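You operate a simulated robot arm through the tools that you are given. There is no shell and no other tool.

You are at the controls of a simulated robot arm. One attempt, no reset.

Task
Berth the red ship at berth 1 and lower crane 3's boom over it.
Fine: slide the ship in to the pier and drop both its latches over the bollards before the red handwheel brings the boom down; its containers stay aboard; leave the other controls.

Only the result counts: the job must be done as asked and must still hold three seconds after the hand-in. Knocking over, shifting, dropping, spilling or breaking anything else fails it.

Robot
A 7-joint arm with a two-finger parallel gripper, fixed in place. Base frame: the origin is on the floor under the middle of its stand, x ahead of it, y to its left, z up; the work surface is at about z = 0.76. Lengths are in m, angles in degrees, forces in N, time in s.
It reaches about 1.372 m from its shoulder. Its first joint turns from -149.0 to 149.0 degrees. Payload 3.43 kg.
Tool frame: the origin (TCP) lies between the finger pads and is the grasp point; the fingertips stand 0.03 m ahead of it; z points along the fingers, y is the line along which they close. The gripper opens to 0.094 m. The fingers are 0.028 m wide and 0.01 m thick; the gripper's body (0.05 by 0.096 m) begins 0.055 m behind the TCP.
Orientation is that of the tool frame in the base frame, as a unit quaternion [w, x, y, z]. With the fingers straight down and closing along the base's y, the tool's x points along the base's -x, its y along +y and its z along -z.

Tools
- The arm moves only by the tool arm_command. Its argument "steps" is a list that holds one entry, the list of rows, each a list of 7 numbers: the shift along the base's x, y, z in m, then the turn, a rotation vector about the base's x, y, z in degrees, then the finger opening in m, from 0 to 0.094. In form: [[[dx, dy, dz, rx, ry, rz, gripper], ...]]. A call has 1 to 20 rows; each row shifts and turns the commanded pose from where the row before left it. A row lasts 0.2 s, in which the tool goes at most 0.05 m and 8.6 degrees; a call with a longer step from one row to the next is refused whole, and so is a gripper value outside its range. A pose out of reach is approached as far as the arm can. The call stops where the force on the tool passes 40 N (or 10 N more than at its start, if that is more) or the arm is blocked; 0.2 s more then pass. Each finger travels about 0.045 m/s and halts on what it meets, pressing with about 32 N; the grip force reading is that of the motor and also rises with nothing between the fingers. The clock runs only during rows and for 0.2 s after the last one: add rows that do not move to give the fingers time. It gives the time, the measured TCP pose, the force on the tool (base axes), the opening and the grip force at its end, in the units of the frame above (readings bear some noise), with the torque about the TCP (base axes, N m) and any sound that the robot's microphone picked up.
- Cameras (640 x 400 px; columns grow to the right, rows downward): "scene" is fixed at [0.3993, -0.5, 1.5348]; the picture's right is [0.50, -0.87, 0.00], its down [0.43, 0.25, -0.87] and it looks along [0.75, 0.43, 0.50] (base axes); focal length 214 px, centre (320, 200). "wrist" rides on the gripper at [0.076, 0.014, -0.103] in the tool frame; the picture's right is [-0.18, 0.98, 0.00], its down [-0.75, -0.14, -0.64] and it looks along [-0.63, -0.12, 0.77] (tool axes); focal length 243 px, centre (320, 200). There is no depth. A picture from a camera that has moved, and an enlarged one, comes with that camera's place and axes in the base frame and with its lens.
- get_image(camera): a new picture of that camera. It takes no simulated time.
- inspect(camera, box): a new picture of the part [left, top, right, bottom] of that camera's present view, enlarged. It takes no simulated time.
- finish_job(): hands the job in; it is judged then, once.

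Places have to be worked out from the pictures, the camera data and where the tool is seen. Open the gripper and draw the arm clear of the work before you hand the job in, unless the task says otherwise.

The tools are called as a command line: name --argument value ..., lists and objects as JSON in quotes. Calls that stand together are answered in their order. arm_command: Moves the arm, as the interface text tells. Its arguments: {"type":"object","properties":{"steps":{"type":"array"}},"required":["steps"]} The other tools are called the same way: get_image (camera) takes a picture; inspect (camera, box) takes an enlarged picture of a part of a camera's view; finish_job () hands the job in.

At the start:

```text
time_s: 0.0
tcp_pos: [0.5004, 0.8517, 1.0842]
tool_rot: [-0.001, 0.0, 1.0, 0.0]
wrist_force: [0.2, -0.6, -0.7]
wrist_torque: [0.0, -0.01, 0.01]
grip_width: 0.0937
grasp_force: 0.0
```

scene: 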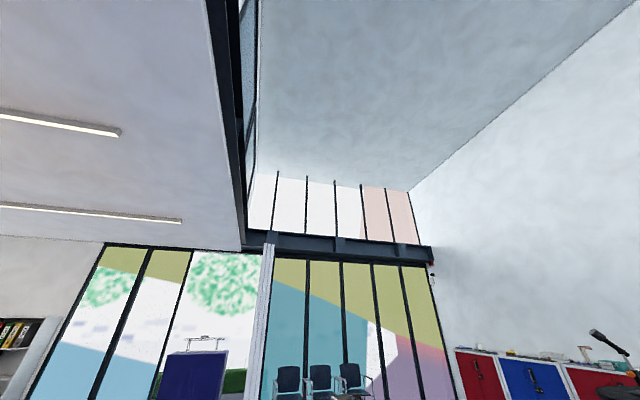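
wrist: 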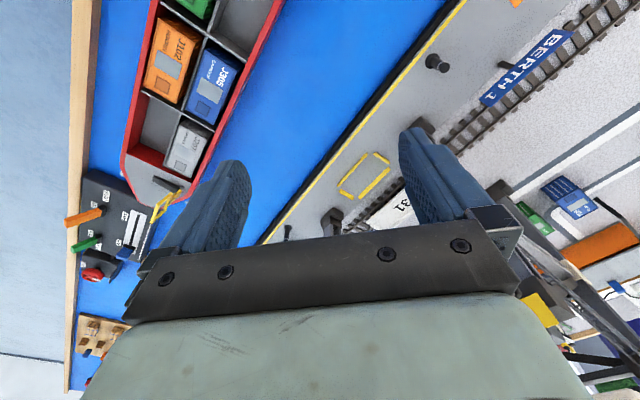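

The scene camera looks up at the ceiling, so the wrist camera is the useful one. I'll take pictures of it enlarged.

get_image --camera "wrist"

inspect --camera "wrist" --box '[60, 0, 320, 200]'

inspect --camera "wrist" --box '[320, 0, 640, 200]'

inspect --camera "scene" --box '[320, 250, 640, 400]'

```text
taken
camera wrist: at [0.426, 0.8656, 1.1874], right [0.18, 0.98, 0.0], down [0.75, -0.14, 0.64], along [0.63, -0.12, -0.77], focal length 243 px, centre (320, 200)
```

wrist: 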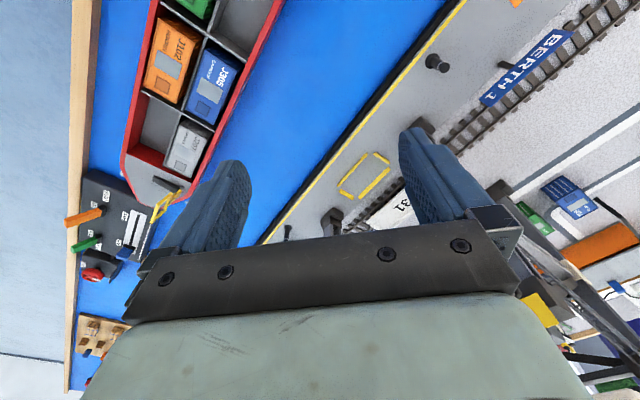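

```text
2.00 times, centred on (190, 100) of wrist
camera zoom: at [0.426, 0.8656, 1.1874], right [0.18, 0.98, 0.0], down [0.75, -0.14, 0.64], along [0.63, -0.12, -0.77], focal length 485 px, centre (580, 400)
```

zoom: 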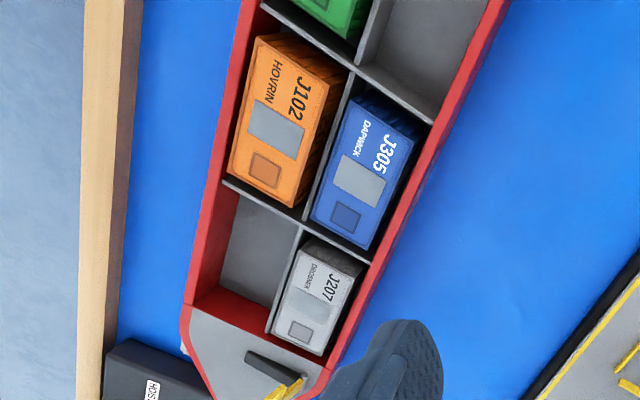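

```text
2.00 times, centred on (480, 100) of wrist
camera zoom: at [0.426, 0.8656, 1.1874], right [0.18, 0.98, 0.0], down [0.75, -0.14, 0.64], along [0.63, -0.12, -0.77], focal length 485 px, centre (0, 400)
```

zoom: 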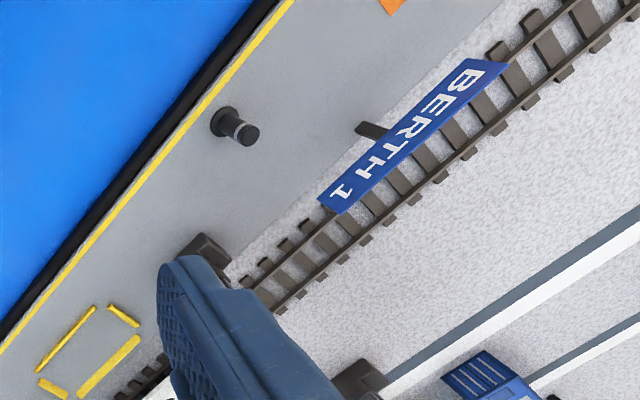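

```text
2.00 times, centred on (480, 325) of scene
camera zoom: at [0.3993, -0.5, 1.5348], right [0.5, -0.87, 0.0], down [0.43, 0.25, -0.87], along [0.75, 0.43, 0.5], focal length 429 px, centre (0, -50)
```

zoom: 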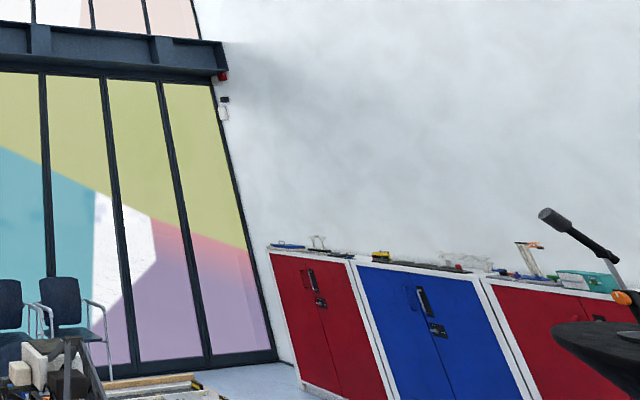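

The ship lies to the left (toward -y) of the gripper, the quay is to the right (+y / +x) and a control panel sits at the ship's far end. I'll raise the arm for an overview first.

arm_command --steps '[[[0, 0, 0.04, 0, 0, 0, 0.094], [0, 0, 0.05, 0, 0, 0, 0.094], [0, 0, 0.05, 0, 0, 0, 0.094], [0, 0, 0.05, 0, 0, 0, 0.094], [0, 0, 0.05, 0, 0, 0, 0.094]]]'

get_image --camera "wrist"

```text
time_s: 1.2
tcp_pos: [0.509, 0.8614, 1.3018]
tool_rot: [0.009, 0.0, 1.0, 0.016]
wrist_force: [-0.5, 0.6, 0.0]
wrist_torque: [0.0, 0.0, -0.02]
grip_width: 0.0939
grasp_force: 0.0
out of reach, approached as far as the arm can: row 4, 5
```

```text
taken
camera wrist: at [0.4321, 0.873, 1.4039], right [0.18, 0.98, 0.04], down [0.74, -0.16, 0.65], along [0.64, -0.09, -0.76], focal length 243 px, centre (320, 200)
```

wrist: 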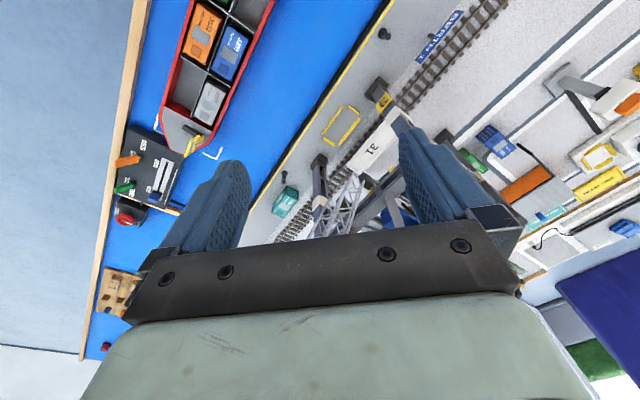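

The diorama is turned about 45° in the base frame, with the water edge running along (0.7,-0.7) and the quay on the +x+y side. I'll pull back toward -y and yaw 45° so that the view lines up with the pier.

arm_command --steps '[[[-0.016, -0.044, 0.0, 0, 0, 4.5, 0.094], [-0.016, -0.044, 0.0, 0, 0, 4.5, 0.094], [-0.016, -0.044, 0.0, 0, 0, 4.5, 0.094], [-0.016, -0.044, 0.0, 0, 0, 4.5, 0.094], [-0.016, -0.044, 0.0, 0, 0, 4.5, 0.094], [-0.016, -0.044, 0.0, 0, 0, 4.5, 0.094], [-0.016, -0.044, 0.0, 0, 0, 4.5, 0.094], [-0.016, -0.044, 0.0, 0, 0, 4.5, 0.094], [-0.016, -0.044, 0.0, 0, 0, 4.5, 0.094], [-0.016, -0.044, 0.0, 0, 0, 4.5, 0.094]]]'

get_image --camera "wrist"

```text
time_s: 3.4
tcp_pos: [0.4044, 0.5163, 1.1048]
tool_rot: [0.01, -0.375, 0.927, 0.007]
wrist_force: [0.0, -0.2, 0.2]
wrist_torque: [0.07, 0.0, 0.01]
grip_width: 0.0941
grasp_force: 0.0
out of reach, approached as far as the arm can: row 1, 2, 3, 4, 5, 6, 7, 8, 9, 10
stopped in row 10: the force on the tool passed its limit at 50 N (the readings are from after the stop); the commanded pose is now the measured one
```

```text
taken
camera wrist: at [0.3397, 0.4718, 1.2053], right [-0.55, 0.83, 0.01], down [0.63, 0.41, 0.66], along [0.55, 0.37, -0.75], focal length 243 px, centre (320, 200)
```

wrist: 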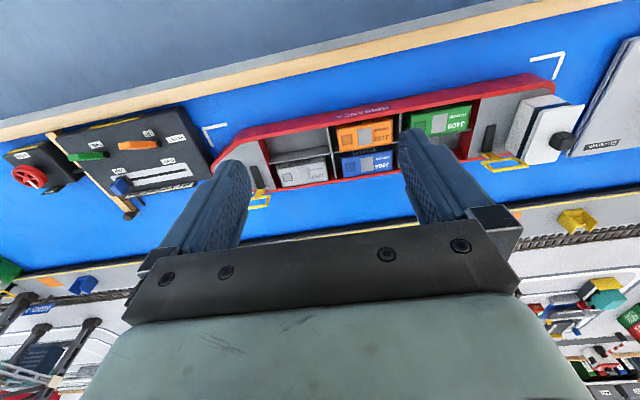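

The arm came down to z≈1.10 and stopped on a force, so I'll move carefully. The ship, the latches and the panel with a red handwheel are now in view, and I'll zoom in on them.

inspect --camera "wrist" --box '[0, 80, 240, 230]'

inspect --camera "wrist" --box '[200, 60, 440, 210]'

inspect --camera "wrist" --box '[400, 20, 640, 170]'

inspect --camera "wrist" --box '[0, 230, 240, 380]'

inspect --camera "wrist" --box '[440, 160, 640, 290]'

```text
2.67 times, centred on (120, 155) of wrist
camera zoom: at [0.3397, 0.4718, 1.2053], right [-0.55, 0.83, 0.01], down [0.63, 0.41, 0.66], along [0.55, 0.37, -0.75], focal length 647 px, centre (853, 320)
```

zoom: 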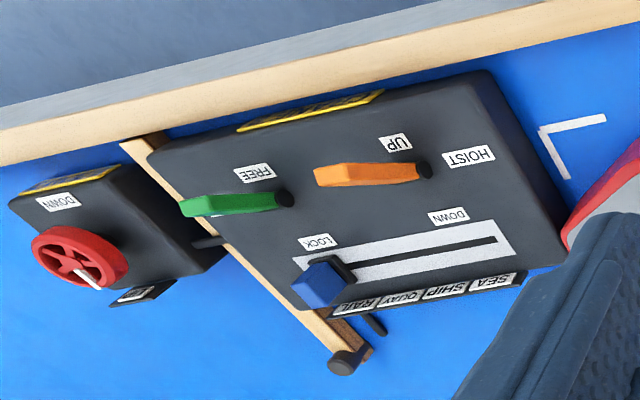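

```text
2.67 times, centred on (320, 135) of wrist
camera zoom: at [0.3397, 0.4718, 1.2053], right [-0.55, 0.83, 0.01], down [0.63, 0.41, 0.66], along [0.55, 0.37, -0.75], focal length 647 px, centre (320, 373)
```

zoom: 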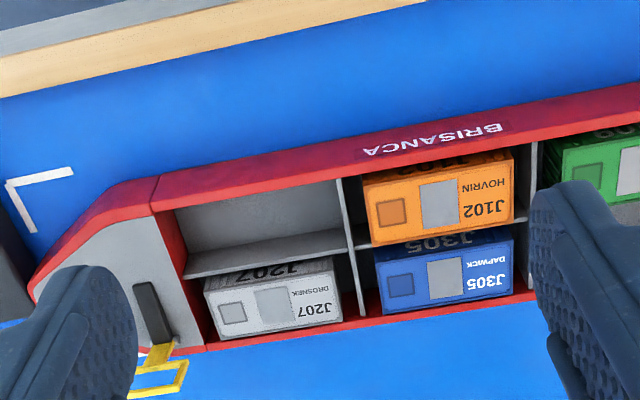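

```text
2.67 times, centred on (520, 95) of wrist
camera zoom: at [0.3397, 0.4718, 1.2053], right [-0.55, 0.83, 0.01], down [0.63, 0.41, 0.66], along [0.55, 0.37, -0.75], focal length 647 px, centre (-213, 480)
```

zoom: 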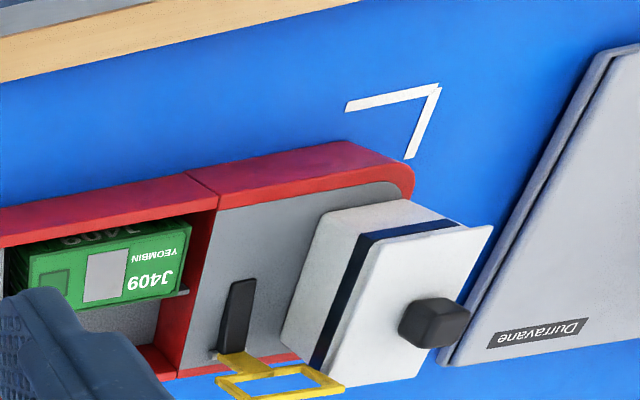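

```text
2.67 times, centred on (120, 305) of wrist
camera zoom: at [0.3397, 0.4718, 1.2053], right [-0.55, 0.83, 0.01], down [0.63, 0.41, 0.66], along [0.55, 0.37, -0.75], focal length 647 px, centre (853, -80)
```

zoom: 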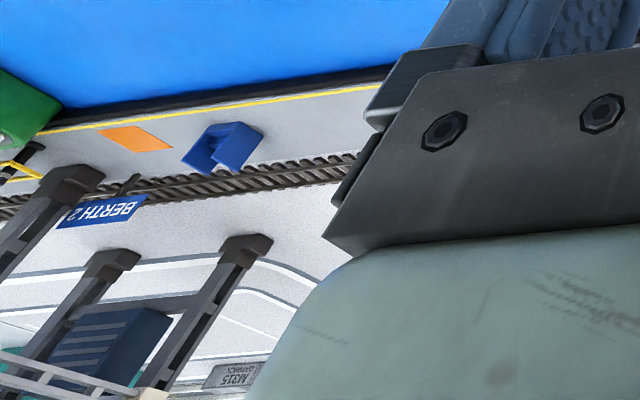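

```text
3.08 times, centred on (540, 225) of wrist
camera zoom: at [0.3397, 0.4718, 1.2053], right [-0.55, 0.83, 0.01], down [0.63, 0.41, 0.66], along [0.55, 0.37, -0.75], focal length 746 px, centre (-357, 123)
```

zoom: 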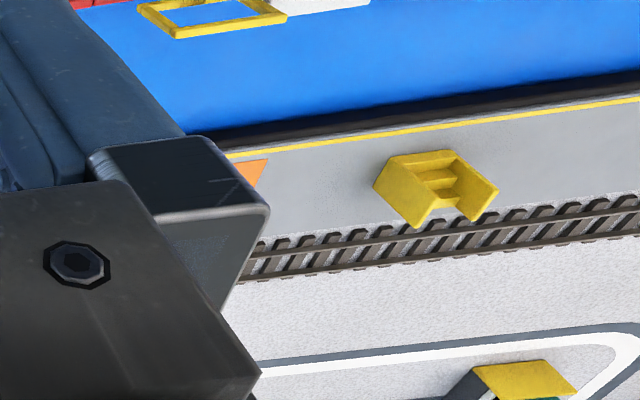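

The view shows the ship BRISANCA with black/yellow latch levers at bow and stern, plus a red handwheel block marked DOWN. I'll test small upward moves to learn what is reachable here.

arm_command --steps '[[[0, 0, 0.03, 0, 0, 0, 0.094], [0, 0, 0.03, 0, 0, 0, 0.094], [0, 0, 0.03, 0, 0, 0, 0.094], [0, 0, 0.0, 0, 0, 0, 0.094]]]'

get_image --camera "wrist"

get_image --camera "scene"

```text
time_s: 4.1
tcp_pos: [0.4167, 0.5321, 1.1331]
tool_rot: [0.021, -0.375, 0.927, 0.013]
wrist_force: [5.2, 5.1, -11.8]
wrist_torque: [0.01, -0.09, -0.03]
grip_width: 0.0942
grasp_force: 0.1
out of reach, approached as far as the arm can: row 1, 2, 3
stopped in row 3: the force on the tool passed its limit at 42 N (the readings are from after the stop); the commanded pose is now the measured one
```

```text
taken
camera wrist: at [0.349, 0.4852, 1.2322], right [-0.55, 0.83, 0.02], down [0.62, 0.4, 0.68], along [0.56, 0.38, -0.74], focal length 243 px, centre (320, 200)
```

wrist: 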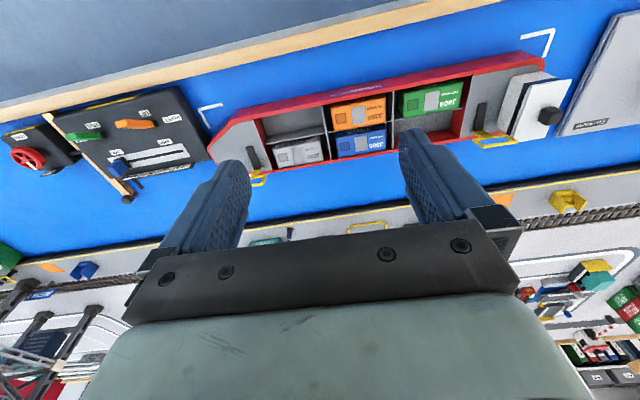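

```text
taken
```

scene: 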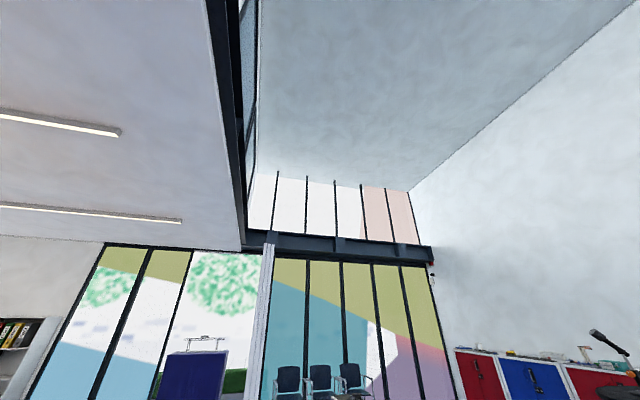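

Close to the base I can't go high with the fingers down, so I'll swing back out to about (0.5, 0.8) and higher for a close look at the pier, the bollards and crane 3.

arm_command --steps '[[[0.01, 0.035, 0, 0, 0, -4.5, 0.094], [0.01, 0.035, 0, 0, 0, -4.5, 0.094], [0.01, 0.035, 0.02, 0, 0, -4.5, 0.094], [0.01, 0.035, 0.02, 0, 0, -4.5, 0.094], [0.01, 0.035, 0.02, 0, 0, -4.5, 0.094], [0.01, 0.035, 0.02, 0, 0, -4.5, 0.094], [0.01, 0.035, 0.02, 0, 0, -4.5, 0.094], [0.01, 0.035, 0.02, 0, 0, -4.5, 0.094], [0, 0.0, 0.0, 0, 0, 0, 0.094]]]'

get_image --camera "wrist"

inspect --camera "wrist" --box '[240, 0, 440, 125]'

inspect --camera "wrist" --box '[220, 120, 420, 245]'

inspect --camera "wrist" --box '[440, 60, 640, 185]'

```text
time_s: 6.1
tcp_pos: [0.4947, 0.8117, 1.2535]
tool_rot: [0.024, -0.069, 0.997, 0.006]
wrist_force: [0.1, 0.1, -0.8]
wrist_torque: [0.0, -0.01, -0.01]
grip_width: 0.0942
grasp_force: 0.0
```

```text
taken
camera wrist: at [0.4137, 0.8139, 1.3532], right [0.05, 1.0, 0.02], down [0.74, -0.05, 0.68], along [0.68, -0.02, -0.74], focal length 243 px, centre (320, 200)
```

wrist: 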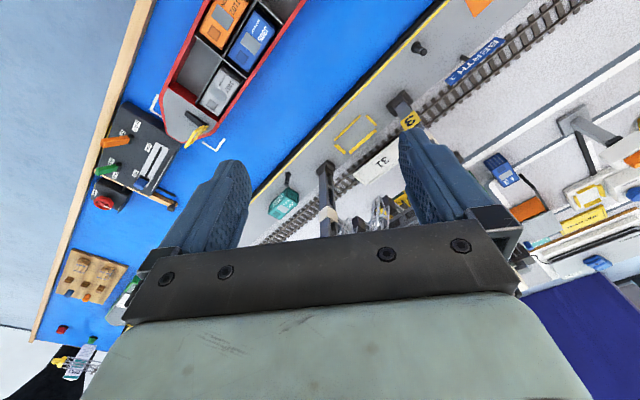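

```text
3.20 times, centred on (340, 62) of wrist
camera zoom: at [0.4137, 0.8139, 1.3532], right [0.05, 1.0, 0.02], down [0.74, -0.05, 0.68], along [0.68, -0.02, -0.74], focal length 776 px, centre (256, 640)
```

zoom: 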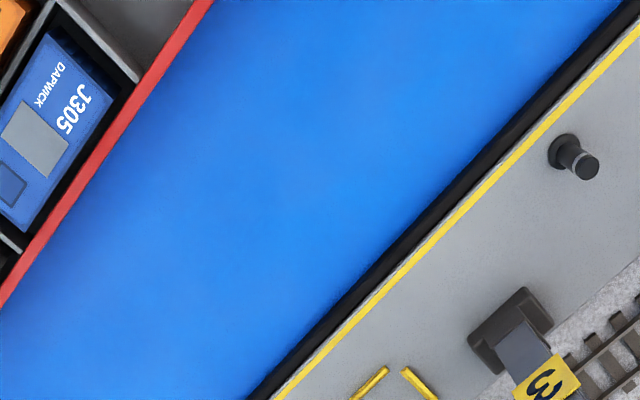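

```text
3.20 times, centred on (320, 182) of wrist
camera zoom: at [0.4137, 0.8139, 1.3532], right [0.05, 1.0, 0.02], down [0.74, -0.05, 0.68], along [0.68, -0.02, -0.74], focal length 776 px, centre (320, 256)
```

zoom: 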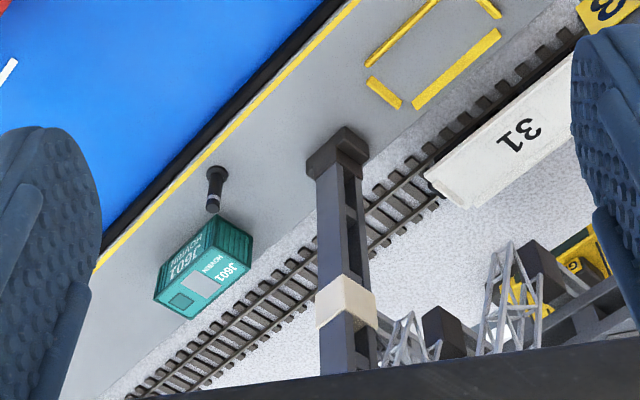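

```text
3.20 times, centred on (540, 122) of wrist
camera zoom: at [0.4137, 0.8139, 1.3532], right [0.05, 1.0, 0.02], down [0.74, -0.05, 0.68], along [0.68, -0.02, -0.74], focal length 776 px, centre (-384, 448)
```

zoom: 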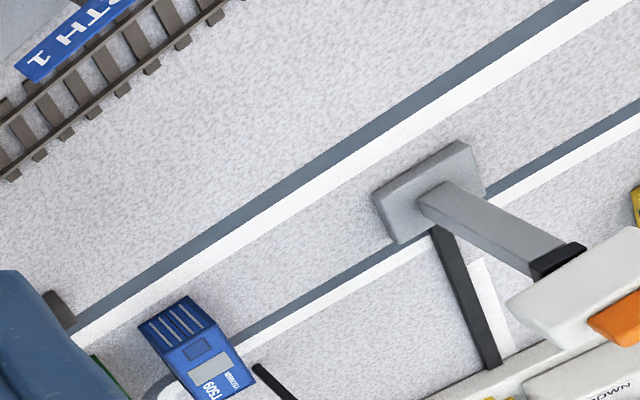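

Crane 3 straddles berth 1 between two bollards, at about (0.526,1.013) and (0.831,0.710). The ship lies parallel to the pier with a gap of roughly 0.17 m. Next I'll look closely at the bow latch.

arm_command --steps '[[[0.018, -0.03, -0.02, -0.1, 0.3, 4.1, 0.094], [0.018, -0.03, -0.02, -0.1, 0.3, 4.1, 0.094], [0.018, -0.03, -0.02, -0.1, 0.3, 4.1, 0.094], [0.018, -0.03, -0.02, -0.1, 0.3, 4.1, 0.094], [0.018, -0.03, -0.02, -0.1, 0.3, 4.1, 0.094], [0.018, -0.03, -0.02, -0.1, 0.3, 4.1, 0.094], [0.018, -0.03, -0.02, -0.1, 0.3, 4.1, 0.094], [0.018, -0.03, -0.02, -0.1, 0.3, 4.1, 0.094], [0.018, -0.03, -0.02, -0.1, 0.3, 4.1, 0.094], [0, 0.0, 0.0, 0, 0, 0, 0.094]]]'

get_image --camera "wrist"

inspect --camera "wrist" --box '[220, 80, 420, 205]'

inspect --camera "wrist" --box '[0, 0, 240, 150]'

```text
time_s: 8.3
tcp_pos: [0.6564, 0.5407, 1.0708]
tool_rot: [-0.004, -0.383, 0.924, 0.007]
wrist_force: [0.2, -0.6, 0.8]
wrist_torque: [-0.02, -0.05, 0.01]
grip_width: 0.0939
grasp_force: 0.1
```

```text
taken
camera wrist: at [0.5954, 0.4961, 1.1742], right [-0.56, 0.83, 0.01], down [0.64, 0.43, 0.64], along [0.52, 0.37, -0.77], focal length 243 px, centre (320, 200)
```

wrist: 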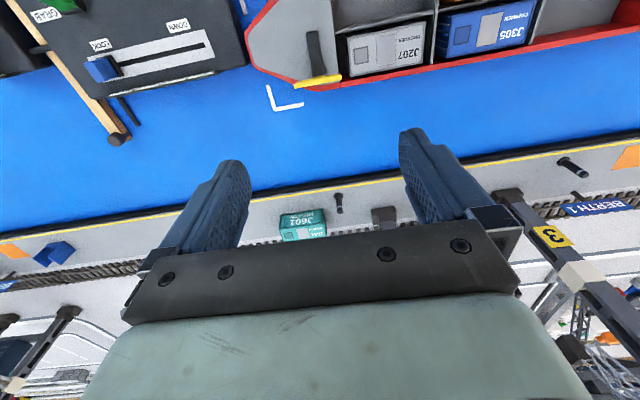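

```text
3.20 times, centred on (320, 142) of wrist
camera zoom: at [0.5954, 0.4961, 1.1742], right [-0.56, 0.83, 0.01], down [0.64, 0.43, 0.64], along [0.52, 0.37, -0.77], focal length 776 px, centre (320, 384)
```

zoom: 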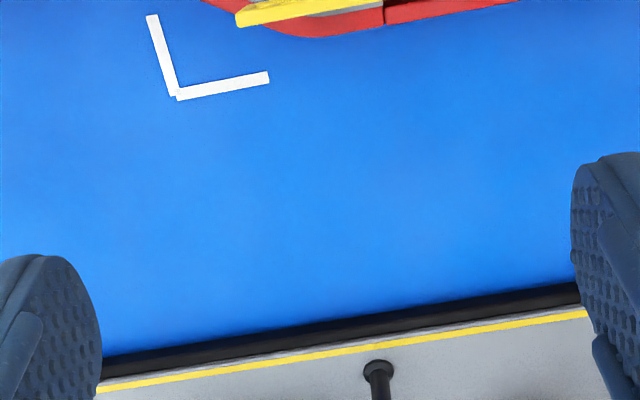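

```text
2.67 times, centred on (120, 75) of wrist
camera zoom: at [0.5954, 0.4961, 1.1742], right [-0.56, 0.83, 0.01], down [0.64, 0.43, 0.64], along [0.52, 0.37, -0.77], focal length 647 px, centre (853, 533)
```

zoom: 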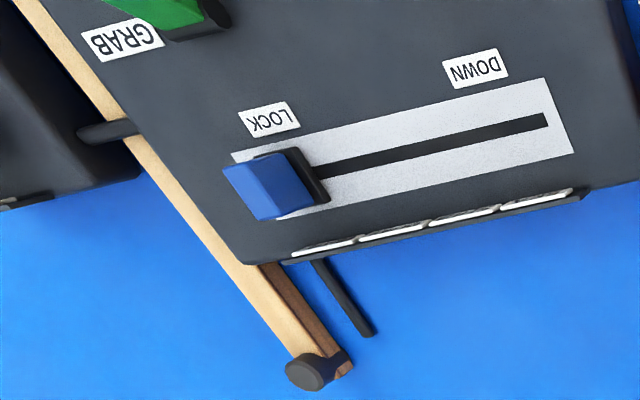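

The bow latch is at u≈0.087, matching the bollard at u≈0.086, so a straight push in +v will line it up. I'll go lower and farther back to see the latch from the side.

arm_command --steps '[[[-0.018, -0.018, -0.03, 0, 0, 0, 0.094], [-0.018, -0.018, -0.03, 0, 0, 0, 0.094], [-0.018, -0.018, -0.03, 0, 0, 0, 0.094], [-0.018, -0.018, -0.03, 0, 0, 0, 0.094], [0, 0.0, 0.0, 0, 0, 0, 0.094]]]'

get_image --camera "wrist"

inspect --camera "wrist" --box '[220, 80, 420, 205]'

```text
time_s: 9.5
tcp_pos: [0.5847, 0.4671, 0.9517]
tool_rot: [-0.004, -0.382, 0.924, 0.008]
wrist_force: [0.1, 0.1, 0.0]
wrist_torque: [0.03, -0.01, -0.02]
grip_width: 0.0939
grasp_force: 0.1
```

```text
taken
camera wrist: at [0.5231, 0.4231, 1.0555], right [-0.56, 0.83, 0.01], down [0.64, 0.43, 0.64], along [0.52, 0.37, -0.77], focal length 243 px, centre (320, 200)
```

wrist: 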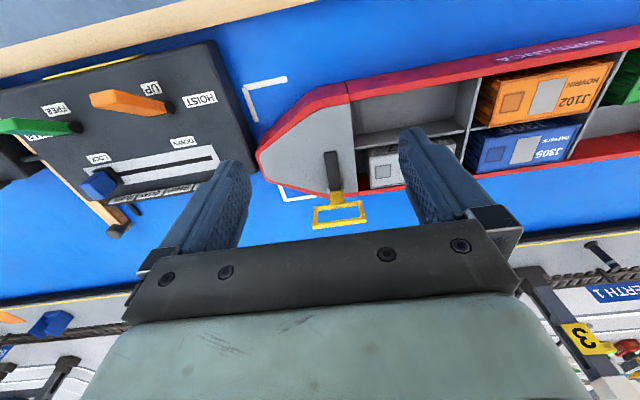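

```text
3.20 times, centred on (320, 142) of wrist
camera zoom: at [0.5231, 0.4231, 1.0555], right [-0.56, 0.83, 0.01], down [0.64, 0.43, 0.64], along [0.52, 0.37, -0.77], focal length 776 px, centre (320, 384)
```

zoom: 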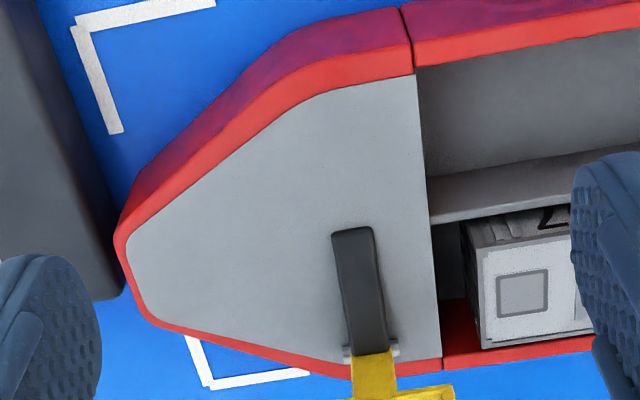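

The latch has a dark handle lying inboard on the deck and a yellow loop standing up from a hinge on the quay-side gunwale. I'll look along the ship's axis (yaw −45°) to see its profile.

arm_command --steps '[[[0, 0.005, 0.02, 0, 0, -8.0, 0.094], [0, 0.01, 0.02, 0, 0, -8.2, 0.094], [0, 0.015, 0.0, 0, 0, -8.2, 0.094], [0, 0.015, 0.0, 0, 0, -8.2, 0.094], [0.0, 0.015, 0.0, 0, 0, -8.2, 0.094], [0.0, 0.015, 0.0, 0, 0, -8.2, 0.094], [0.0, 0.015, 0.0, 0, 0, -8.2, 0.094], [0.0, 0.015, 0.0, 0, 0, -8.2, 0.094], [0.0, 0.015, 0.0, 0, 0, -8.2, 0.094], [0.0, 0.015, 0.0, 0, 0, -8.2, 0.094], [0.0, 0.015, -0.02, 0, 0, -8.2, 0.094], [0, 0.0, -0.02, 0, 0, 0, 0.094], [0, 0.0, 0.0, 0, 0, 0, 0.094]]]'

get_image --camera "wrist"

inspect --camera "wrist" --box '[220, 80, 420, 205]'

```text
time_s: 12.3
tcp_pos: [0.5846, 0.6194, 0.9517]
tool_rot: [0.002, 0.383, 0.924, 0.008]
wrist_force: [-0.2, 1.2, 0.4]
wrist_torque: [0.0, 0.02, 0.0]
grip_width: 0.0939
grasp_force: 0.1
```

```text
taken
camera wrist: at [0.5408, 0.6824, 1.0555], right [0.83, 0.56, 0.01], down [0.43, -0.64, 0.64], along [0.37, -0.52, -0.77], focal length 243 px, centre (320, 200)
```

wrist: 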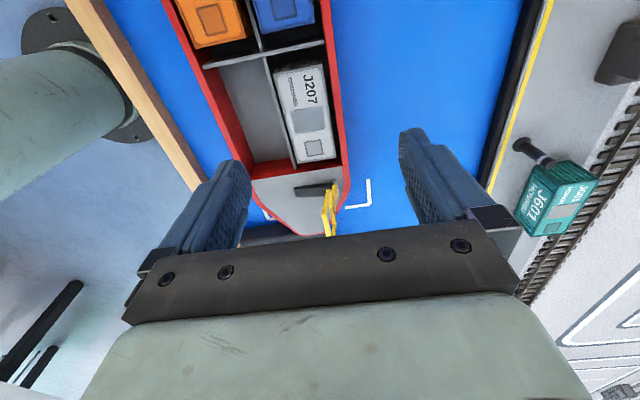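

```text
3.20 times, centred on (320, 142) of wrist
camera zoom: at [0.5408, 0.6824, 1.0555], right [0.83, 0.56, 0.01], down [0.43, -0.64, 0.64], along [0.37, -0.52, -0.77], focal length 776 px, centre (320, 384)
```

zoom: 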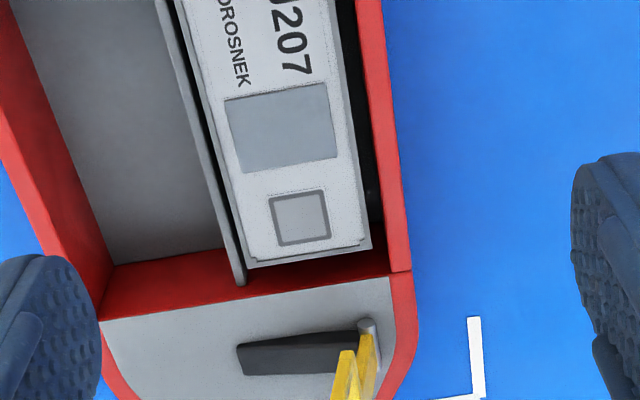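

inspect --camera "wrist" --box '[270, 160, 390, 235]'

```text
5.33 times, centred on (330, 198) of wrist
camera zoom: at [0.5408, 0.6824, 1.0555], right [0.83, 0.56, 0.01], down [0.43, -0.64, 0.64], along [0.37, -0.52, -0.77], focal length 1294 px, centre (267, 213)
```

zoom: 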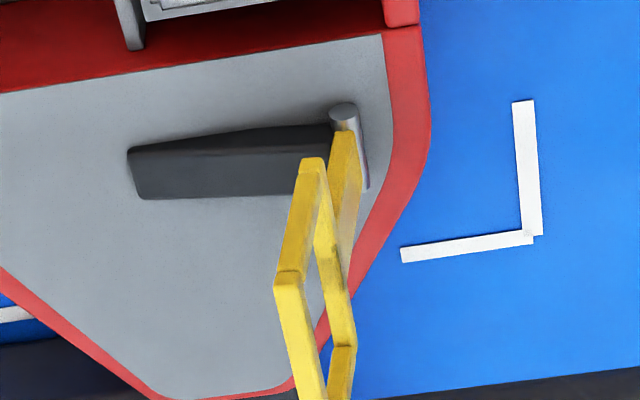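

The latch is confirmed: its loop stands upright, leaning slightly inboard, with the handle resting on the deck, so it must be tipped outboard (+v) to drop. Next I'll go behind the ship (−v side, u≈−0.13) with the open fingers spread along the hull, ready to push.

arm_command --steps '[[[-0.0165, -0.003, 0.01, 0, 0, 8.2, 0.094], [-0.0165, -0.003, 0.01, 0, 0, 8.2, 0.094], [-0.0165, -0.003, 0, 0, 0, 8.2, 0.094], [-0.0165, -0.003, 0, 0, 0, 8.2, 0.094], [-0.0165, -0.003, 0, 0, 0, 8.2, 0.094], [-0.0165, -0.003, 0, 0, 0, 8.2, 0.094], [-0.0165, -0.003, 0, 0, 0, 8.2, 0.094], [-0.0165, -0.003, 0, 0, 0, 8.2, 0.094], [-0.0165, -0.003, 0, 0, 0, 8.2, 0.094], [-0.0165, -0.003, 0, 0, 0, 8.2, 0.094], [-0.0165, -0.003, 0, 0, 0, 8.2, 0.094], [0, 0, 0, 0, 0, 0, 0.094]]]'

get_image --camera "wrist"

```text
time_s: 14.9
tcp_pos: [0.4025, 0.5862, 0.9725]
tool_rot: [-0.004, -0.384, 0.923, 0.007]
wrist_force: [0.8, 0.9, 0.8]
wrist_torque: [0.0, -0.03, 0.0]
grip_width: 0.094
grasp_force: 0.2
```

```text
taken
camera wrist: at [0.3414, 0.5417, 1.0768], right [-0.57, 0.82, 0.01], down [0.64, 0.43, 0.64], along [0.52, 0.37, -0.77], focal length 243 px, centre (320, 200)
```

wrist: 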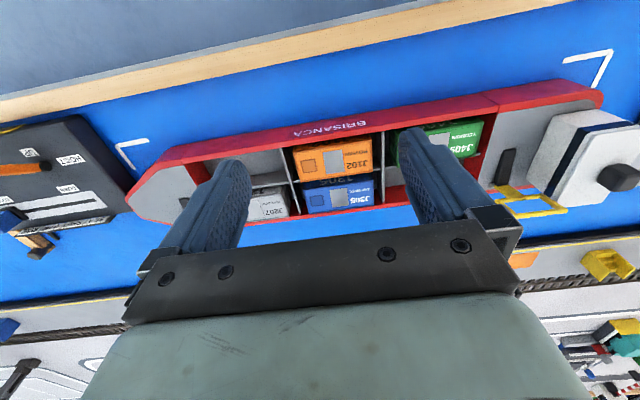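

inspect --camera "wrist" --box '[100, 70, 360, 230]'

inspect --camera "wrist" --box '[380, 60, 640, 220]'

```text
2.46 times, centred on (230, 150) of wrist
camera zoom: at [0.3414, 0.5417, 1.0768], right [-0.57, 0.82, 0.01], down [0.64, 0.43, 0.64], along [0.52, 0.37, -0.77], focal length 597 px, centre (542, 323)
```

zoom: 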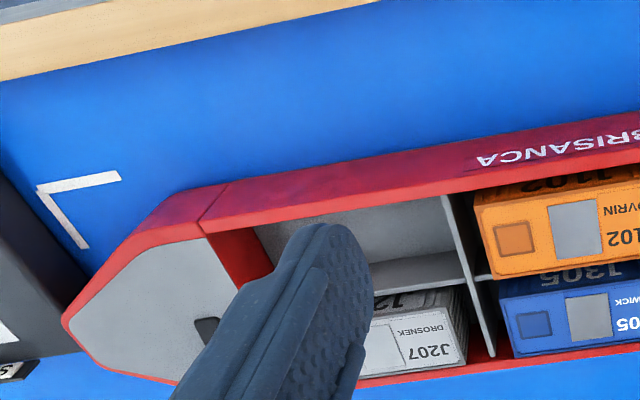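

```text
2.46 times, centred on (510, 140) of wrist
camera zoom: at [0.3414, 0.5417, 1.0768], right [-0.57, 0.82, 0.01], down [0.64, 0.43, 0.64], along [0.52, 0.37, -0.77], focal length 597 px, centre (-148, 348)
```

zoom: 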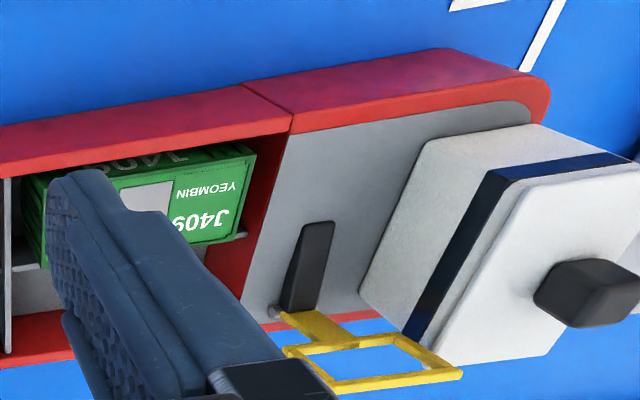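

The hull's −v side is at v≈0.745 and its centre is at u≈−0.13. I'm at v≈0.70, so I'll descend straight down to put the fingertips at hull mid-height.

arm_command --steps '[[[0, 0, -0.04, 0, 0, 0, 0.094], [0, 0, -0.04, 0, 0, 0, 0.094], [0, 0, -0.04, 0, 0, 0, 0.094], [0, 0, -0.03, 0, 0, 0, 0.094], [0, 0, -0.01, 0, 0, 0, 0.094], [0, 0, 0, 0, 0, 0, 0.094]]]'

get_image --camera "wrist"

```text
time_s: 16.3
tcp_pos: [0.404, 0.5856, 0.8118]
tool_rot: [-0.003, -0.384, 0.923, 0.007]
wrist_force: [-1.1, -0.5, -0.6]
wrist_torque: [-0.02, -0.02, 0.01]
grip_width: 0.094
grasp_force: 0.1
```

```text
taken
camera wrist: at [0.342, 0.5415, 0.9158], right [-0.57, 0.82, 0.01], down [0.64, 0.43, 0.64], along [0.52, 0.37, -0.77], focal length 243 px, centre (320, 200)
```

wrist: 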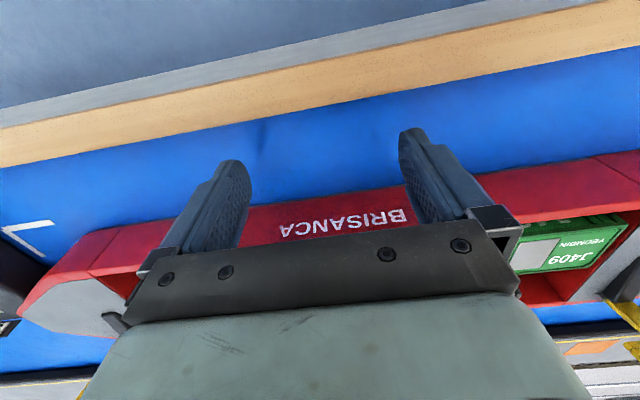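

The fingers are beside the hull with no contact. I'll advance slowly in +v until I touch it and push it a couple of centimetres, then check.

arm_command --steps '[[[0.007, 0.007, 0, 0, 0, 0, 0.094], [0.007, 0.007, 0, 0, 0, 0, 0.094], [0.004, 0.004, 0, 0, 0, 0, 0.094], [0.004, 0.004, 0, 0, 0, 0, 0.094], [0.004, 0.004, 0, 0, 0, 0, 0.094], [0.004, 0.004, 0, 0, 0, 0, 0.094], [0.004, 0.004, 0, 0, 0, 0, 0.094], [0.004, 0.004, 0, 0, 0, 0, 0.094]]]'

get_image --camera "wrist"

```text
time_s: 18.1
tcp_pos: [0.4403, 0.6252, 0.8133]
tool_rot: [-0.004, -0.384, 0.923, 0.007]
wrist_force: [-2.6, -3.9, -0.5]
wrist_torque: [-0.04, -0.04, 0.1]
grip_width: 0.094
grasp_force: 0.0
```

```text
taken
camera wrist: at [0.3792, 0.5797, 0.917], right [-0.57, 0.82, 0.01], down [0.64, 0.43, 0.64], along [0.52, 0.37, -0.77], focal length 243 px, centre (320, 200)
```

wrist: 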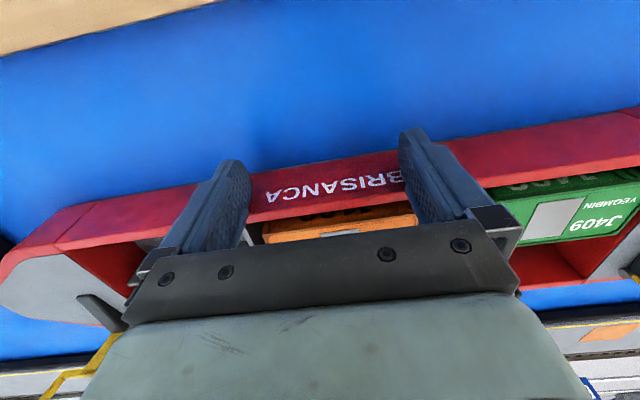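

Contact is made: about 4.7 N of push, the ship is moving and yaw torque is low. I'll continue pushing about 9 cm at a slow pace.

arm_command --steps '[[[0.005, 0.005, 0, 0, 0, 0, 0.094], [0.005, 0.005, 0, 0, 0, 0, 0.094], [0.005, 0.005, 0, 0, 0, 0, 0.094], [0.005, 0.005, 0, 0, 0, 0, 0.094], [0.005, 0.005, 0, 0, 0, 0, 0.094], [0.005, 0.005, 0, 0, 0, 0, 0.094], [0.005, 0.005, 0, 0, 0, 0, 0.094], [0.005, 0.005, 0, 0, 0, 0, 0.094], [0.005, 0.005, 0, 0, 0, 0, 0.094], [0.005, 0.005, 0, 0, 0, 0, 0.094], [0.005, 0.005, 0, 0, 0, 0, 0.094], [0.005, 0.005, 0, 0, 0, 0, 0.094]]]'

get_image --camera "wrist"

```text
time_s: 20.7
tcp_pos: [0.5011, 0.6845, 0.8132]
tool_rot: [-0.004, -0.383, 0.924, 0.007]
wrist_force: [-4.8, -3.9, 2.0]
wrist_torque: [0.05, 0.03, 0.07]
grip_width: 0.0941
grasp_force: 0.0
```

```text
taken
camera wrist: at [0.44, 0.6398, 0.9166], right [-0.57, 0.82, 0.01], down [0.64, 0.43, 0.64], along [0.52, 0.37, -0.77], focal length 243 px, centre (320, 200)
```

wrist: 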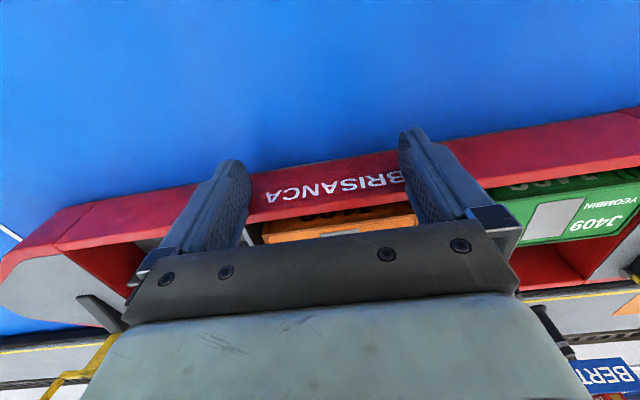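

The ship is tracking evenly with the fingers and about 7 cm remain. I'll push another 5 cm or so, then creep.

arm_command --steps '[[[0.005, 0.005, 0, 0, 0, 0, 0.094], [0.005, 0.005, 0, 0, 0, 0, 0.094], [0.005, 0.005, 0, 0, 0, 0, 0.094], [0.005, 0.005, 0, 0, 0, 0, 0.094], [0.005, 0.005, 0, 0, 0, 0, 0.094], [0.005, 0.005, 0, 0, 0, 0, 0.094], [0.005, 0.005, 0, 0, 0, 0, 0.094], [0.003, 0.003, 0, 0, 0, 0, 0.094]]]'

get_image --camera "wrist"

```text
time_s: 22.5
tcp_pos: [0.5407, 0.7225, 0.8144]
tool_rot: [-0.003, -0.384, 0.923, 0.007]
wrist_force: [-4.5, -4.1, 0.5]
wrist_torque: [-0.02, 0.0, 0.2]
grip_width: 0.0938
grasp_force: 0.0
```

```text
taken
camera wrist: at [0.4783, 0.6775, 0.917], right [-0.57, 0.82, 0.01], down [0.64, 0.43, 0.64], along [0.52, 0.37, -0.77], focal length 243 px, centre (320, 200)
```

wrist: 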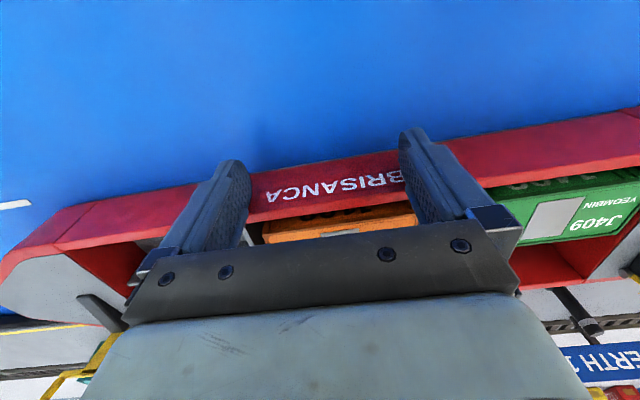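

Nearly at the pier now (TCP v≈0.893). I'll creep in small steps and watch the force rise when the hull meets the fender.

arm_command --steps '[[[0.002, 0.002, 0, 0, 0, 0, 0.094], [0.002, 0.002, 0, 0, 0, 0, 0.094], [0.002, 0.002, 0, 0, 0, 0, 0.094], [0.002, 0.002, 0, 0, 0, 0, 0.094]]]'

```text
time_s: 23.5
tcp_pos: [0.5485, 0.73, 0.8128]
tool_rot: [-0.004, -0.383, 0.924, 0.007]
wrist_force: [-4.4, -3.8, 1.6]
wrist_torque: [0.07, 0.07, 0.2]
grip_width: 0.0938
grasp_force: 0.1
```

Still about 5.8 N of sliding friction, so no fender contact yet (v≈0.904). Continuing the creep.

arm_command --steps '[[[0.002, 0.002, 0, 0, 0, 0, 0.094], [0.002, 0.002, 0, 0, 0, 0, 0.094], [0.002, 0.002, 0, 0, 0, 0, 0.094]]]'

get_image --camera "wrist"

```text
time_s: 24.3
tcp_pos: [0.5526, 0.7342, 0.814]
tool_rot: [-0.005, -0.383, 0.924, 0.006]
wrist_force: [-8.0, -7.0, 1.0]
wrist_torque: [0.04, 0.09, -0.49]
grip_width: 0.0938
grasp_force: 0.0
```

```text
taken
camera wrist: at [0.491, 0.691, 0.9173], right [-0.57, 0.82, 0.01], down [0.64, 0.43, 0.64], along [0.52, 0.37, -0.77], focal length 243 px, centre (320, 200)
```

wrist: 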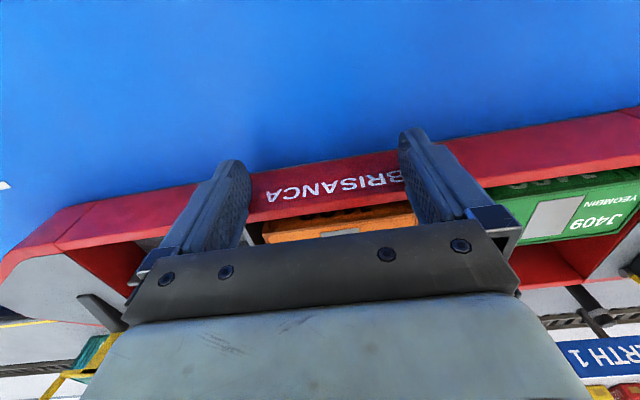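

Force has risen to ~10.6 N with some yaw torque, so one end is touching the fender. I'll press a few mm more to seat the hull flush.

arm_command --steps '[[[0.0015, 0.0015, 0, 0, 0, 0, 0.094], [0.0015, 0.0015, 0, 0, 0, 0, 0.094], [0.0015, 0.0015, 0, 0, 0, 0, 0.094]]]'

```text
time_s: 25.0
tcp_pos: [0.5524, 0.7349, 0.8123]
tool_rot: [-0.009, -0.383, 0.924, 0.004]
wrist_force: [-5.2, -4.1, 2.7]
wrist_torque: [-0.03, -0.06, -0.23]
grip_width: 0.0939
grasp_force: 0.1
stopped in row 3: the force on the tool passed its limit at 43 N (the readings are from after the stop); the commanded pose is now the measured one
```

Hard stop at 43 N, so the hull is seated on the fender. I'll back off in −v, then rise and check the latch/bollard alignment.

arm_command --steps '[[[-0.01, -0.01, 0, 0, 0, 0, 0.094], [-0.015, -0.015, 0, 0, 0, 0, 0.094], [-0.02, -0.02, 0, 0, 0, 0, 0.094], [0, 0, 0.03, 0, 0, 0, 0.094], [0, 0, 0.04, 0, 0, 0, 0.094], [0, 0, 0.05, 0, 0, 0, 0.094], [0, 0, 0.05, 0, 0, 0, 0.094], [0, 0, 0.02, 0, 0, 0, 0.094], [0, 0, 0, 0, 0, 0, 0.094]]]'

get_image --camera "wrist"

```text
time_s: 27.0
tcp_pos: [0.5083, 0.6922, 1.0022]
tool_rot: [-0.008, -0.382, 0.924, 0.004]
wrist_force: [1.0, -0.2, -0.1]
wrist_torque: [0.02, 0.02, 0.0]
grip_width: 0.094
grasp_force: 0.1
```

```text
taken
camera wrist: at [0.4465, 0.6477, 1.1067], right [-0.57, 0.82, 0.01], down [0.65, 0.43, 0.63], along [0.51, 0.36, -0.78], focal length 243 px, centre (320, 200)
```

wrist: 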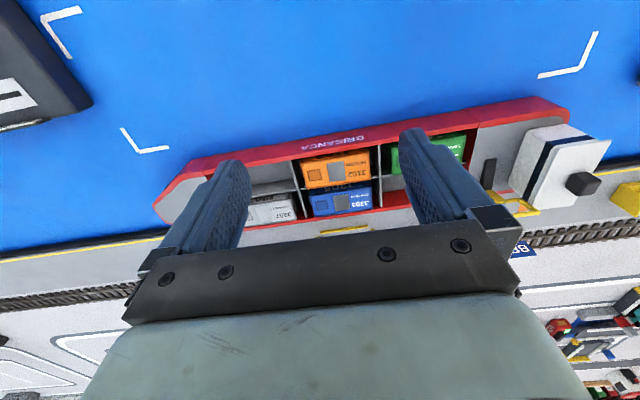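

The ship lies along the pier. I'll move over to the bow latch to check it against its bollard.

arm_command --steps '[[[0.03, -0.0138, 0, 0, 0, 0, 0.094], [0.0355, -0.0163, 0, 0, 0, 0, 0.094], [0.0355, -0.0163, 0, 0, 0, 0, 0.094], [0.0355, -0.0163, 0, 0, 0, 0, 0.094], [0.0355, -0.0163, 0, 0, 0, 0, 0.094], [0.04, -0.0185, 0, 0, 0, 0, 0.094], [0, 0, 0, 0, 0, 0, 0.094]]]'

get_image --camera "wrist"

inspect --camera "wrist" --box '[240, 130, 400, 230]'

```text
time_s: 28.6
tcp_pos: [0.7214, 0.5917, 1.0054]
tool_rot: [-0.008, -0.383, 0.924, 0.005]
wrist_force: [-0.9, 0.0, 0.6]
wrist_torque: [-0.02, -0.06, -0.01]
grip_width: 0.0937
grasp_force: 0.0
```

```text
taken
camera wrist: at [0.6598, 0.5488, 1.1093], right [-0.57, 0.82, 0.01], down [0.64, 0.43, 0.63], along [0.51, 0.36, -0.78], focal length 243 px, centre (320, 200)
```

wrist: 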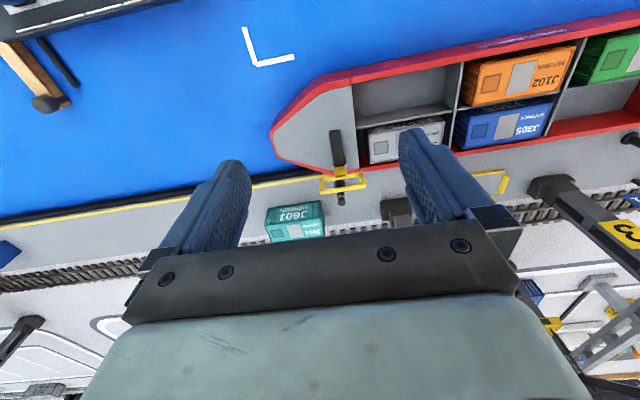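

```text
4.00 times, centred on (320, 180) of wrist
camera zoom: at [0.6598, 0.5488, 1.1093], right [-0.57, 0.82, 0.01], down [0.64, 0.43, 0.63], along [0.51, 0.36, -0.78], focal length 970 px, centre (320, 280)
```

zoom: 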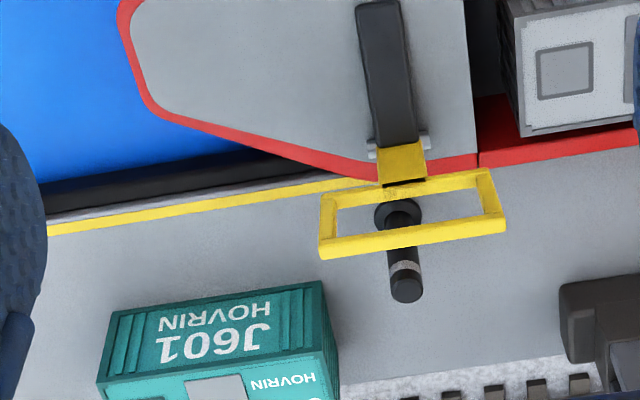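

The loop and its bollard are within about 6 mm along the pier, well inside the ~5 cm wide loop. I'll close the fingers, place them just inboard of the standing loop, and then tip it over.

arm_command --steps '[[[0.007, 0.0153, 0, 0, 0, 0, 0.06], [0.007, 0.0153, 0, 0, 0, 0, 0.03], [0, 0, 0, 0, 0, 0, 0.0], [0, 0, 0, 0, 0, 0, 0.0], [0, 0, 0, 0, 0, 0, 0.0], [0, 0, 0, 0, 0, 0, 0.0], [0, 0, -0.03, 0, 0, 0, 0.0], [0, 0, -0.03, 0, 0, 0, 0.0], [0, 0, -0.02, 0, 0, 0, 0.0], [0, 0, 0, 0, 0, 0, 0.0]]]'

get_image --camera "wrist"

inspect --camera "wrist" --box '[240, 130, 400, 230]'

```text
time_s: 30.8
tcp_pos: [0.7352, 0.625, 0.9219]
tool_rot: [-0.009, -0.383, 0.924, 0.006]
wrist_force: [-0.1, 0.7, -0.2]
wrist_torque: [-0.01, 0.02, -0.01]
grip_width: 0.0
grasp_force: 32.0
```

```text
taken
camera wrist: at [0.674, 0.5802, 1.027], right [-0.57, 0.82, 0.01], down [0.64, 0.43, 0.63], along [0.51, 0.36, -0.78], focal length 243 px, centre (320, 200)
```

wrist: 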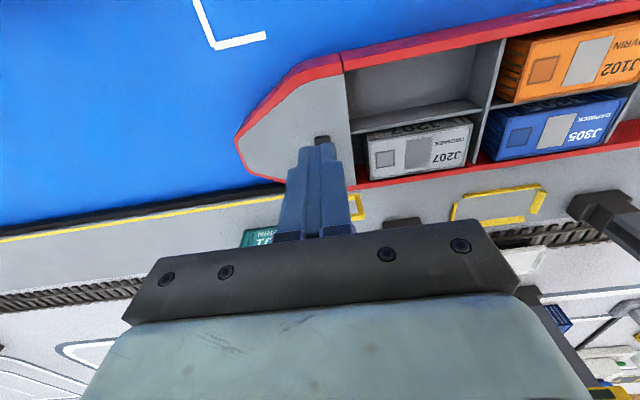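

```text
4.00 times, centred on (320, 180) of wrist
camera zoom: at [0.674, 0.5802, 1.027], right [-0.57, 0.82, 0.01], down [0.64, 0.43, 0.63], along [0.51, 0.36, -0.78], focal length 970 px, centre (320, 280)
```

zoom: 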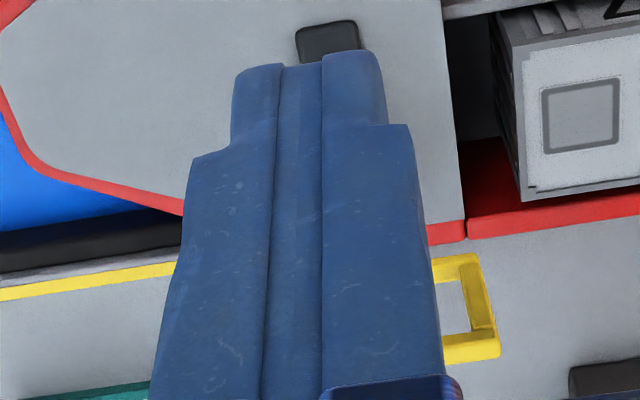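

The fingers line up with the loop's centre, and the loop's top bar is at about v=1.006, z=0.90. I'll lower 2 cm, then push the loop slowly outboard and check.

arm_command --steps '[[[0, 0, -0.02, 0, 0, 0, 0.0], [0.007, 0.007, 0, 0, 0, 0, 0.0], [0.007, 0.007, 0, 0, 0, 0, 0.0], [0.005, 0.005, 0, 0, 0, 0, 0.0], [0.005, 0.005, 0, 0, 0, 0, 0.0], [0.005, 0.005, 0, 0, 0, 0, 0.0], [0.005, 0.005, 0, 0, 0, 0, 0.0], [0.005, 0.005, 0, 0, 0, 0, 0.0], [0.005, 0.005, 0, 0, 0, 0, 0.0]]]'

get_image --camera "wrist"

inspect --camera "wrist" --box '[240, 130, 400, 230]'

```text
time_s: 32.8
tcp_pos: [0.7777, 0.6678, 0.9043]
tool_rot: [-0.008, -0.382, 0.924, 0.004]
wrist_force: [-0.5, -1.1, 0.5]
wrist_torque: [-0.02, 0.01, -0.02]
grip_width: 0.0001
grasp_force: 32.2
```

```text
taken
camera wrist: at [0.7172, 0.6249, 1.0074], right [-0.57, 0.82, 0.01], down [0.64, 0.43, 0.63], along [0.51, 0.36, -0.78], focal length 243 px, centre (320, 200)
```

wrist: 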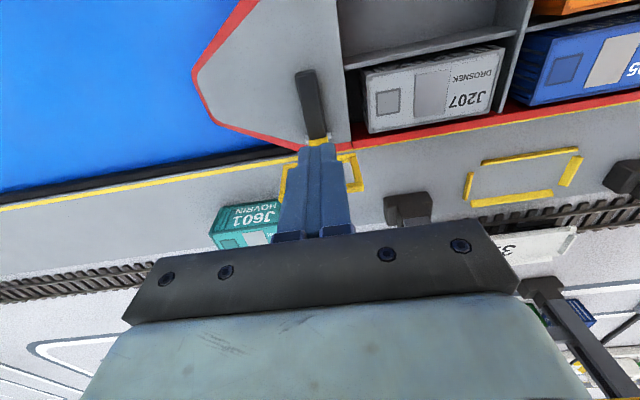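

```text
4.00 times, centred on (320, 180) of wrist
camera zoom: at [0.7172, 0.6249, 1.0074], right [-0.57, 0.82, 0.01], down [0.64, 0.43, 0.63], along [0.51, 0.36, -0.78], focal length 970 px, centre (320, 280)
```

zoom: 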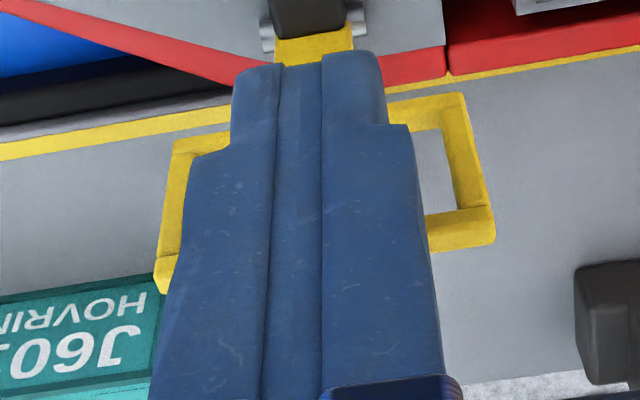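

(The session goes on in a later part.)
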